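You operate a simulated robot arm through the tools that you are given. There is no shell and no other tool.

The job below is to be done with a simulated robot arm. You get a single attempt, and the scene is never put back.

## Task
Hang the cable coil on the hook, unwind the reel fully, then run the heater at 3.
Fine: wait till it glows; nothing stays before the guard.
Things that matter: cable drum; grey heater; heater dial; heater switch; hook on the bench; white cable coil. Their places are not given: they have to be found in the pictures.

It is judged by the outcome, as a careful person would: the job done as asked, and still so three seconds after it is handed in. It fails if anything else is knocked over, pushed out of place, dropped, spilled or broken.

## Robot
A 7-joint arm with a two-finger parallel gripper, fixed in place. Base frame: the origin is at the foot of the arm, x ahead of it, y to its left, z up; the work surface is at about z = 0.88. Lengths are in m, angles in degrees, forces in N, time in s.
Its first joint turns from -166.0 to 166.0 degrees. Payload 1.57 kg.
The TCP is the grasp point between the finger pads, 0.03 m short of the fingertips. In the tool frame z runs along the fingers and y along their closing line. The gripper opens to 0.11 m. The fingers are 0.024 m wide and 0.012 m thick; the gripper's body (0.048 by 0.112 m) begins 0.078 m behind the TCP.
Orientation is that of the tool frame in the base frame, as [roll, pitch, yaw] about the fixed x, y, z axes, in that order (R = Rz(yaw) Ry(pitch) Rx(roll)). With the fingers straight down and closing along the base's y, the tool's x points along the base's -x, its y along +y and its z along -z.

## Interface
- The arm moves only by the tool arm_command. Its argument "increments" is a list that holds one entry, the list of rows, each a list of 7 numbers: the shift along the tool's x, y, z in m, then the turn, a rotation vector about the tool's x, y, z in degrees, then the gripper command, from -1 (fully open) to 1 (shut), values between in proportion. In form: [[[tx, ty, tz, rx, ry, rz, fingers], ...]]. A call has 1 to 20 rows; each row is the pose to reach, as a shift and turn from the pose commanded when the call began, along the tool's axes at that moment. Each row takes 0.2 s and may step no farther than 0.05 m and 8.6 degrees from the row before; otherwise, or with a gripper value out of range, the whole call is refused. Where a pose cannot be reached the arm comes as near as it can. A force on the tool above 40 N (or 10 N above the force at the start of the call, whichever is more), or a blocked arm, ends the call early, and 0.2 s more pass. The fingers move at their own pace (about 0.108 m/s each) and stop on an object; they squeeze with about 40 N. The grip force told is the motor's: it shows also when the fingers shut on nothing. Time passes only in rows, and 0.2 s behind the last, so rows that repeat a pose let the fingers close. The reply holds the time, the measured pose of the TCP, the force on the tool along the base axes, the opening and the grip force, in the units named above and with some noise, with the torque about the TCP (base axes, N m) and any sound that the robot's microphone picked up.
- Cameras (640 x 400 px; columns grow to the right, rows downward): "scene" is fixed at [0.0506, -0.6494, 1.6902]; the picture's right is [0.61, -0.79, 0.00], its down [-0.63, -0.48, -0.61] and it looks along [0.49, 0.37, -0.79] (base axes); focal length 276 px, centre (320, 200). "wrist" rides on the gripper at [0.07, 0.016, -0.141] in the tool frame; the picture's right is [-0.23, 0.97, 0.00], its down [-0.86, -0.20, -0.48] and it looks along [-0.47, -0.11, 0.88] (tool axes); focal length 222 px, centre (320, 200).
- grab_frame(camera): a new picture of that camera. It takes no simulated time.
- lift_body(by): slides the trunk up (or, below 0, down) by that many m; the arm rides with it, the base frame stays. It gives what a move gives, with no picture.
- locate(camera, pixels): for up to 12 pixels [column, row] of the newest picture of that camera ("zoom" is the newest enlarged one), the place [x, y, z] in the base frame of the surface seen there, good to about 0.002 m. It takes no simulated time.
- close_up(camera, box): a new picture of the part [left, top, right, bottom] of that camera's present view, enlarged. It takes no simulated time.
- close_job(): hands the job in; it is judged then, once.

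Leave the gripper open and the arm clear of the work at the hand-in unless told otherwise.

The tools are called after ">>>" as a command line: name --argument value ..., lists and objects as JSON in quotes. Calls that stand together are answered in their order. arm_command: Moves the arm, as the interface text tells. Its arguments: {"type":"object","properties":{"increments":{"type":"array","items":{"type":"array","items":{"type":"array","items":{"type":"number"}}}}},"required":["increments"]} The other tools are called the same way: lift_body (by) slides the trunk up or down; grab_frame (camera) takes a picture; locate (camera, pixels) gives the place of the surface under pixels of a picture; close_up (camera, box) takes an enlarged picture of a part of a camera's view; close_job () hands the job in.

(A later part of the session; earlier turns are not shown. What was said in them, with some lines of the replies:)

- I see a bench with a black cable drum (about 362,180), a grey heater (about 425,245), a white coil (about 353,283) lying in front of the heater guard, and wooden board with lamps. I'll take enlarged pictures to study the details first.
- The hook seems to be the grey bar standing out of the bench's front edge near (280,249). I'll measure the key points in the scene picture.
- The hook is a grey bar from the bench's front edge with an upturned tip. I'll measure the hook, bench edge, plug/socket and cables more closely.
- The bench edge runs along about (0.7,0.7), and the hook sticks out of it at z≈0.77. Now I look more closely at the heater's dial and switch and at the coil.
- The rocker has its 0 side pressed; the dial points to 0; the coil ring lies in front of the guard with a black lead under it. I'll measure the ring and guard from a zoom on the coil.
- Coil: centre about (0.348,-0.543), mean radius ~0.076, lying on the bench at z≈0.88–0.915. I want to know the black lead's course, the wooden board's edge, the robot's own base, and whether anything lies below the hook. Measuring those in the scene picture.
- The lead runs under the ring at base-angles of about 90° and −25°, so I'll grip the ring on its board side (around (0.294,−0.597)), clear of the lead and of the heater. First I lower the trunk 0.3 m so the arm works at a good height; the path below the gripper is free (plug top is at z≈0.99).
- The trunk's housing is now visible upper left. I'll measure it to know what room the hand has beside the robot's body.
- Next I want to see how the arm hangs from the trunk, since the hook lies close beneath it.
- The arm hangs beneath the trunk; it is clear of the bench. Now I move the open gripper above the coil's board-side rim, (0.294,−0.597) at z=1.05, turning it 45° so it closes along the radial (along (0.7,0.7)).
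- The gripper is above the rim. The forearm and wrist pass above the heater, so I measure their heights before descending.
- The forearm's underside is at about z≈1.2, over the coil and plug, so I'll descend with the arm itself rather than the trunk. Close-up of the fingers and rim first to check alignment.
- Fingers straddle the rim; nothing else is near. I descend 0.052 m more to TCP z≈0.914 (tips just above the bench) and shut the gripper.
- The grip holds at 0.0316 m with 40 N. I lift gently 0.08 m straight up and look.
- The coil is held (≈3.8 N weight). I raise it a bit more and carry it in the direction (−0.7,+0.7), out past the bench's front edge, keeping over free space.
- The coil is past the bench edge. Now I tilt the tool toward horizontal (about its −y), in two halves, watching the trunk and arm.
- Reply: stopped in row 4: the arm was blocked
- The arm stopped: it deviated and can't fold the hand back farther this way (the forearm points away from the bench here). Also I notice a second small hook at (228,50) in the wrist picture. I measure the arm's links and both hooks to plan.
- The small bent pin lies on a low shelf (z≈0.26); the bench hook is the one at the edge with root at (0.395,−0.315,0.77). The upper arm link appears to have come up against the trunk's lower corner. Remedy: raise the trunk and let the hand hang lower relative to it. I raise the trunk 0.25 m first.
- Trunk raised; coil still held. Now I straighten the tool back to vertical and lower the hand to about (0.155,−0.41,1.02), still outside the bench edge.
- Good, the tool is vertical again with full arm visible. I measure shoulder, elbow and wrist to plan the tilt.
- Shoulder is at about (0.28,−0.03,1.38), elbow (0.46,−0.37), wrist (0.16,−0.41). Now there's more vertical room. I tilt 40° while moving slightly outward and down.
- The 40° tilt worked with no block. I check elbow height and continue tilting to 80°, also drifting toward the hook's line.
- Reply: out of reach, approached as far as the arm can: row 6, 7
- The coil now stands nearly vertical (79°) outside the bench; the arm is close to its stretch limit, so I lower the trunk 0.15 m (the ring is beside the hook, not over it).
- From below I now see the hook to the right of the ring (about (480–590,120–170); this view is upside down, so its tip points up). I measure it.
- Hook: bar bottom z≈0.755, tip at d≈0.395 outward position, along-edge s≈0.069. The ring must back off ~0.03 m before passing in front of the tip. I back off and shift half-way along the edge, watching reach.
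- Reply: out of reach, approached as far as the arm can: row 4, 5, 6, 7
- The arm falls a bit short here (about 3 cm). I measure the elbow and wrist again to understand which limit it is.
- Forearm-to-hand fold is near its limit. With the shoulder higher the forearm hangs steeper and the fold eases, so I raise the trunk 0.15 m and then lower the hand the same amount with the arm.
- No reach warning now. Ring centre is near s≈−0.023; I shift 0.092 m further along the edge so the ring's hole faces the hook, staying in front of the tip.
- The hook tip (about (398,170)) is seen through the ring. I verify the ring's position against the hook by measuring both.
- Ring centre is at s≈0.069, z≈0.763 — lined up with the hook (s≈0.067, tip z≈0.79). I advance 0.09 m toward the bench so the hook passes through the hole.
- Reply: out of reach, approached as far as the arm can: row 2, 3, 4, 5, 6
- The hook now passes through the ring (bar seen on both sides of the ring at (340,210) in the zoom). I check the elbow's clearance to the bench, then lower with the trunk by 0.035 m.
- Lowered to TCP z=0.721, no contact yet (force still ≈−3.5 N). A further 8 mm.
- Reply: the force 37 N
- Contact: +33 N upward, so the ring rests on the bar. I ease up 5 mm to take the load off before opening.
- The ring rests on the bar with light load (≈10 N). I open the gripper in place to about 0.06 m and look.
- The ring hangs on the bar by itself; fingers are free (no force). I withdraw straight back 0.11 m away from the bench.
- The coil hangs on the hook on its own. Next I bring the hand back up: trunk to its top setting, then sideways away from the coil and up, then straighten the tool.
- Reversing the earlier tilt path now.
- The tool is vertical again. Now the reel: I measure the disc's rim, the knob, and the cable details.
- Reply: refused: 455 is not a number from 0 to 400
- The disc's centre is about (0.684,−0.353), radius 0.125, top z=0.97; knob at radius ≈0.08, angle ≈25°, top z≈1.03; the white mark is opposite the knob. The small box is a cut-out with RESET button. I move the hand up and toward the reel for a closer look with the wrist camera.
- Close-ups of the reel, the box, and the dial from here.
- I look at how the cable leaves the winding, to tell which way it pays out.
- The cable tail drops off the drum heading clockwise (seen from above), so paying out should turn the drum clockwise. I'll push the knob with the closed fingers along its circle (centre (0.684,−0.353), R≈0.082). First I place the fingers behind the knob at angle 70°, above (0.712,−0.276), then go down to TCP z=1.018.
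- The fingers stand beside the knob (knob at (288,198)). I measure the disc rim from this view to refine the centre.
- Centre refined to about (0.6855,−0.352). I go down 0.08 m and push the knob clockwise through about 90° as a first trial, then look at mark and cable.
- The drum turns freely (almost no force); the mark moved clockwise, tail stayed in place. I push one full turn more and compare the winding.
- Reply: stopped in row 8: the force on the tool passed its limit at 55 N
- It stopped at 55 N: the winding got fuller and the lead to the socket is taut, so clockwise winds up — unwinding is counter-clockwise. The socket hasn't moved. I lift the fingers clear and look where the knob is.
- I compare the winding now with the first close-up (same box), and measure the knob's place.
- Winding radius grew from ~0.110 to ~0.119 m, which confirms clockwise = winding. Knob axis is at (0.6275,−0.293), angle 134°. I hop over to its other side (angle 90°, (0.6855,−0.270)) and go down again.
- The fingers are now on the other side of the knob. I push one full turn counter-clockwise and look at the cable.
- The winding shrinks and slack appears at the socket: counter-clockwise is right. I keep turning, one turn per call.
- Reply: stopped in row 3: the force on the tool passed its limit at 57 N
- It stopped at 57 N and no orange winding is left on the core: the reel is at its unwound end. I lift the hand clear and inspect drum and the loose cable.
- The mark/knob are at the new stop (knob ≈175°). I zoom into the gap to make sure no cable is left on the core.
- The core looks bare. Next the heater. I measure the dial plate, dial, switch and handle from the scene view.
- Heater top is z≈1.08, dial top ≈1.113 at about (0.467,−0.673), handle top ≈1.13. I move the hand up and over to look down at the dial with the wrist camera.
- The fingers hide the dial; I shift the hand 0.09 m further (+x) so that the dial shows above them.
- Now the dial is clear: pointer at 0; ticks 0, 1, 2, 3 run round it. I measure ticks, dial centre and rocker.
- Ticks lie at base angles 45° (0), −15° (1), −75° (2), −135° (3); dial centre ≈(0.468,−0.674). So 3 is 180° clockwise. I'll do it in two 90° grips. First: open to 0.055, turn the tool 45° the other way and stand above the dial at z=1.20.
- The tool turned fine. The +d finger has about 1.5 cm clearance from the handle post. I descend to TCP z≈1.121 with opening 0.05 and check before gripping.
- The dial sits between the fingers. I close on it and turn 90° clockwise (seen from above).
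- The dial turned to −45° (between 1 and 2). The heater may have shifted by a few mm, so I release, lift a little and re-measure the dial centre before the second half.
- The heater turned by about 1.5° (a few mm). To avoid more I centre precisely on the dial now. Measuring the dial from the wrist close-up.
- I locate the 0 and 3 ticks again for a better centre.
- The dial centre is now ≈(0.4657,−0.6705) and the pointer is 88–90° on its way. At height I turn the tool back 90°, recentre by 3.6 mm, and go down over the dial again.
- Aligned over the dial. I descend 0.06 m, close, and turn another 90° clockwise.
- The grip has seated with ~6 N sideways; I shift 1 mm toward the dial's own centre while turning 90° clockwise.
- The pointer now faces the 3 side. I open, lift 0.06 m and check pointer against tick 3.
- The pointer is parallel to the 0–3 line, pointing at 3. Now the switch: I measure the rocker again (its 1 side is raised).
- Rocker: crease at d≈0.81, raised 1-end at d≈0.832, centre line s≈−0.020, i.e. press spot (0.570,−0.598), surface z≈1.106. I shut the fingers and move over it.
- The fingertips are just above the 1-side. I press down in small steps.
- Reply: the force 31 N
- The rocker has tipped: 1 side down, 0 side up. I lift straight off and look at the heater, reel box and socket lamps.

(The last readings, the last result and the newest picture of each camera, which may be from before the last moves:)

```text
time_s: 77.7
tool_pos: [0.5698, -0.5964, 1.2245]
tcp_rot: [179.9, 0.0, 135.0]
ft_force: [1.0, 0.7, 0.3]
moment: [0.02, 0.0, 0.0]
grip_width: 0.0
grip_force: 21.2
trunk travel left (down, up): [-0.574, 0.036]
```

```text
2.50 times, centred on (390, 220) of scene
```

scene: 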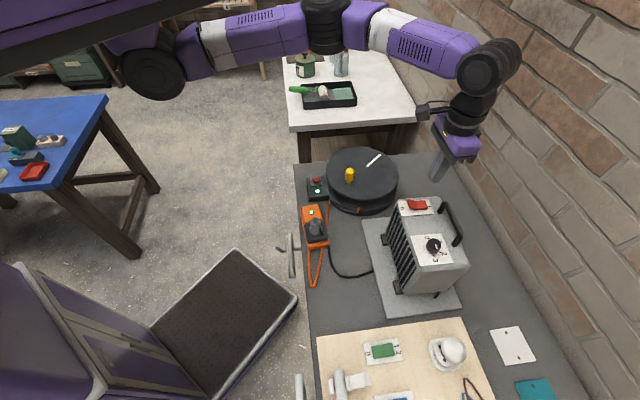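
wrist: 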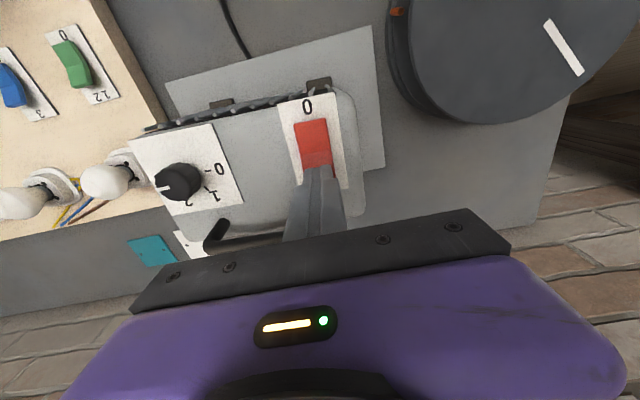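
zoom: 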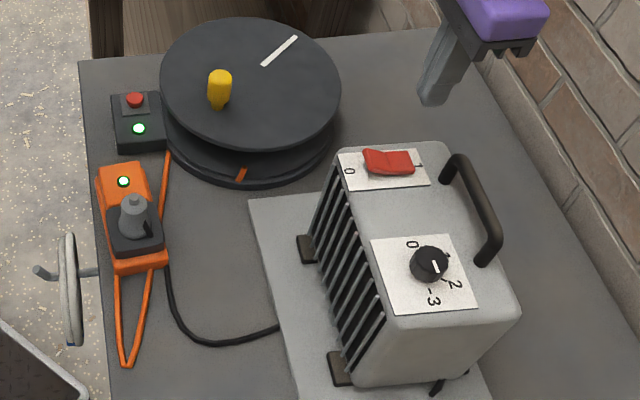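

Lamps are green, switch on, dial at 3, coil hanging. I now move the hand away over the reel side (not before the guard), open it, and let time pass while watching for the glow.

>>> arm_command --increments '[[[0.015, 0.018, -0.02, 0, 0, 0, 0.5], [0.037, 0.044, -0.04, 0, 0, 0, 0], [0.062, 0.074, -0.06, 0, 0, 0, -0.5], [0.087, 0.104, -0.08, 0, 0, 0, -1], [0.112, 0.134, -0.08, 0, 0, 0, -1], [0.137, 0.164, -0.08, 0, 0, 0, -1], [0.162, 0.194, -0.08, 0, 0, 0, -1], [0.187, 0.224, -0.08, 0, 0, 0, -1], [0.207, 0.248, -0.08, 0, 0, 0, -1], [0.2237, 0.2661, -0.08, 0, 0, 0, -1], [0.2237, 0.2661, -0.08, 0, 0, 0, -1]]]'

>>> grab_frame --camera "scene"

>>> close_up --camera "scene" --box '[300, 140, 480, 300]'

```text
time_s: 80.1
tool_pos: [0.5996, -0.2488, 1.3067]
tcp_rot: [179.9, 0.0, 135.0]
ft_force: [-0.8, -0.2, 0.2]
moment: [-0.03, 0.0, 0.0]
grip_width: 0.11
grip_force: 0.0
trunk travel left (down, up): [-0.574, 0.036]
```

```text
taken
```

scene: 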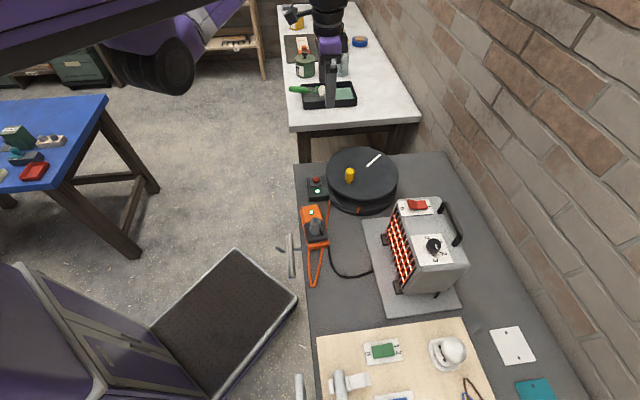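

```text
2.50 times, centred on (390, 220) of scene
```

zoom: 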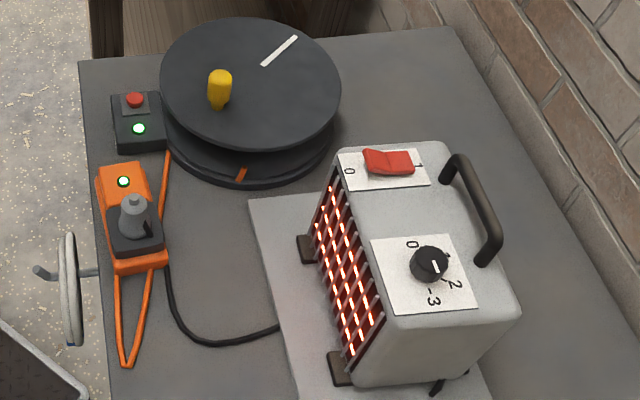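

The heater glows. I wait some more seconds to make sure the cut-out doesn't trip and everything stays.

>>> arm_command --increments '[[[0, 0, 0, 0, 0, 0, -1], [0, 0, 0, 0, 0, 0, -1], [0, 0, 0, 0, 0, 0, -1], [0, 0, 0, 0, 0, 0, -1], [0, 0, 0, 0, 0, 0, -1], [0, 0, 0, 0, 0, 0, -1], [0, 0, 0, 0, 0, 0, -1], [0, 0, 0, 0, 0, 0, -1], [0, 0, 0, 0, 0, 0, -1], [0, 0, 0, 0, 0, 0, -1], [0, 0, 0, 0, 0, 0, -1], [0, 0, 0, 0, 0, 0, -1], [0, 0, 0, 0, 0, 0, -1], [0, 0, 0, 0, 0, 0, -1], [0, 0, 0, 0, 0, 0, -1], [0, 0, 0, 0, 0, 0, -1], [0, 0, 0, 0, 0, 0, -1], [0, 0, 0, 0, 0, 0, -1], [0, 0, 0, 0, 0, 0, -1], [0, 0, 0, 0, 0, 0, -1]]]'

>>> close_up --camera "scene" --box '[270, 140, 490, 310]'

>>> grab_frame --camera "wrist"

```text
time_s: 84.3
tool_pos: [0.5995, -0.2495, 1.3058]
tcp_rot: [180.0, -0.1, 135.0]
ft_force: [-0.2, 0.6, -0.2]
moment: [-0.01, 0.02, 0.0]
grip_width: 0.1099
grip_force: 0.1
trunk travel left (down, up): [-0.574, 0.036]
```

```text
2.35 times, centred on (380, 225) of scene
```

zoom: 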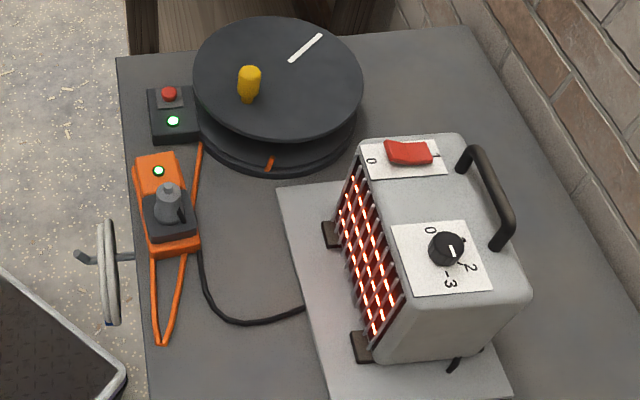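

```text
taken
```

wrist: 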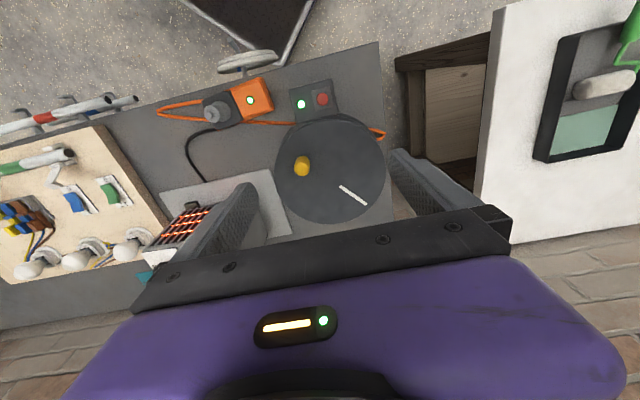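

Still glowing, lamps green. In the wrist picture I see a bit of orange beyond the drum near (375,133); I zoom in on it to be sure the reel is fully unwound.

>>> close_up --camera "wrist" --box '[250, 70, 410, 230]'

>>> locate --camera "zoom" --pixels '[[480, 165], [500, 160], [515, 170], [460, 160], [200, 145], [130, 160], [210, 235], [400, 290]]'

```text
2.50 times, centred on (330, 150) of wrist
```

zoom: 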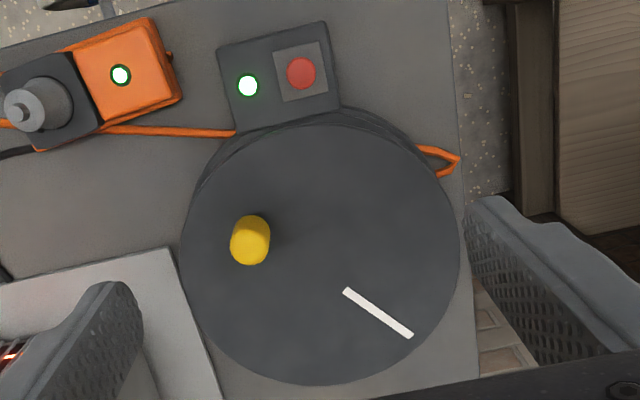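

```text
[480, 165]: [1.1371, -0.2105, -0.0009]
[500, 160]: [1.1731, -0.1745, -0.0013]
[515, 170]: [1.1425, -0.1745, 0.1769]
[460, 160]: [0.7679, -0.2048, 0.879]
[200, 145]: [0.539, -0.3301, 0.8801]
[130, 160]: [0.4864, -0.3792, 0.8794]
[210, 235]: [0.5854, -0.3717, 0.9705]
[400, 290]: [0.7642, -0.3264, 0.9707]
```

The orange piece is just the loose cable lying on the bench (z≈0.88) behind the drum; the core is bare. I wait another few seconds to confirm it keeps running.

>>> arm_command --increments '[[[0, 0, 0, 0, 0, 0, -1], [0, 0, 0, 0, 0, 0, -1], [0, 0, 0, 0, 0, 0, -1], [0, 0, 0, 0, 0, 0, -1], [0, 0, 0, 0, 0, 0, -1], [0, 0, 0, 0, 0, 0, -1], [0, 0, 0, 0, 0, 0, -1], [0, 0, 0, 0, 0, 0, -1], [0, 0, 0, 0, 0, 0, -1], [0, 0, 0, 0, 0, 0, -1], [0, 0, 0, 0, 0, 0, -1], [0, 0, 0, 0, 0, 0, -1], [0, 0, 0, 0, 0, 0, -1], [0, 0, 0, 0, 0, 0, -1], [0, 0, 0, 0, 0, 0, -1], [0, 0, 0, 0, 0, 0, -1], [0, 0, 0, 0, 0, 0, -1], [0, 0, 0, 0, 0, 0, -1], [0, 0, 0, 0, 0, 0, -1], [0, 0, 0, 0, 0, 0, -1]]]'

>>> arm_command --increments '[[[0, 0, 0, 0, 0, 0, -1], [0, 0, 0, 0, 0, 0, -1], [0, 0, 0, 0, 0, 0, -1], [0, 0, 0, 0, 0, 0, -1], [0, 0, 0, 0, 0, 0, -1], [0, 0, 0, 0, 0, 0, -1], [0, 0, 0, 0, 0, 0, -1], [0, 0, 0, 0, 0, 0, -1], [0, 0, 0, 0, 0, 0, -1], [0, 0, 0, 0, 0, 0, -1], [0, 0, 0, 0, 0, 0, -1], [0, 0, 0, 0, 0, 0, -1], [0, 0, 0, 0, 0, 0, -1], [0, 0, 0, 0, 0, 0, -1], [0, 0, 0, 0, 0, 0, -1], [0, 0, 0, 0, 0, 0, -1], [0, 0, 0, 0, 0, 0, -1], [0, 0, 0, 0, 0, 0, -1], [0, 0, 0, 0, 0, 0, -1], [0, 0, 0, 0, 0, 0, -1]]]'

>>> close_up --camera "scene" --box '[270, 140, 490, 310]'

>>> grab_frame --camera "scene"

```text
time_s: 88.5
tool_pos: [0.6, -0.2507, 1.3061]
tcp_rot: [179.9, 0.0, 135.0]
ft_force: [-0.1, 0.4, 0.4]
moment: [-0.02, -0.01, 0.04]
grip_width: 0.1101
grip_force: 0.1
trunk travel left (down, up): [-0.574, 0.036]
```

```text
time_s: 92.7
tool_pos: [0.6, -0.2522, 1.3059]
tcp_rot: [179.8, 0.0, 134.9]
ft_force: [-0.6, 1.0, 0.1]
moment: [-0.01, 0.03, -0.01]
grip_width: 0.1101
grip_force: 0.2
trunk travel left (down, up): [-0.574, 0.036]
```

```text
2.35 times, centred on (380, 225) of scene
```

zoom: 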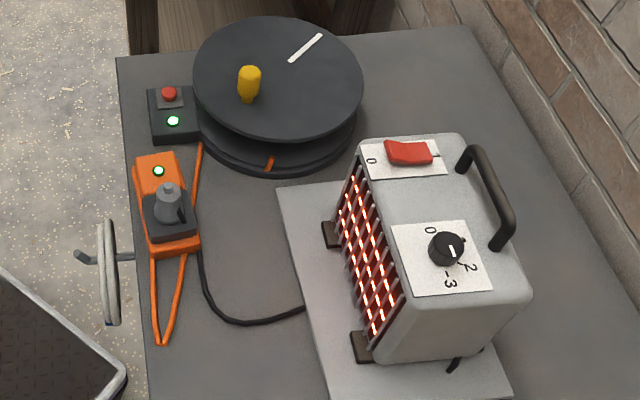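

```text
taken
```

scene: 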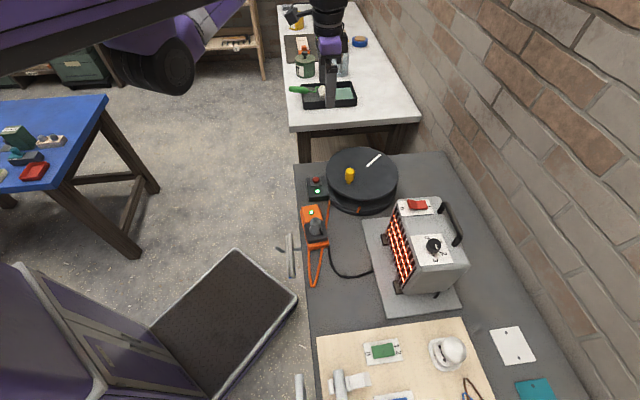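

The heater has been glowing steadily for about 15 s. Its dial is at 3, the rocker is at 1, and the cut-out and socket lamps are both green. The coil hangs on the hook, the reel is bare, and nothing stands before the guard. The gripper is open and the arm is clear, so I hand the job in.

>>> close_job

```text
The job is handed in.
```

The job is done and handed in. The coil hangs on the bench hook, the reel is fully unwound, and the heater is glowing at 3 with nothing in front of its guard.

- **Coil:** It hangs freely on the hook at the bench's front edge.
- **Reel:** I first turned it clockwise, which wound the cable up to its stop. I then turned it counter-clockwise to the other stop, and no cable showed on the core. I did not look into the gap from a low angle to confirm. The loose cable lies along the front of the bench, about 0.2 m or more from the guard.
- **Heater:** The dial is on 3 and the switch is on 1. It had glowed for more than 12 s at hand-in, with the cut-out and socket lamps green.
- **Heater moved slightly:** Turning the dial twisted the heater by about 1–2°, a few millimetres, and part of that came back on the second turn. Nothing else looked out of place in the last pictures.

The gripper is open and the arm is over the reel side, clear of the work.
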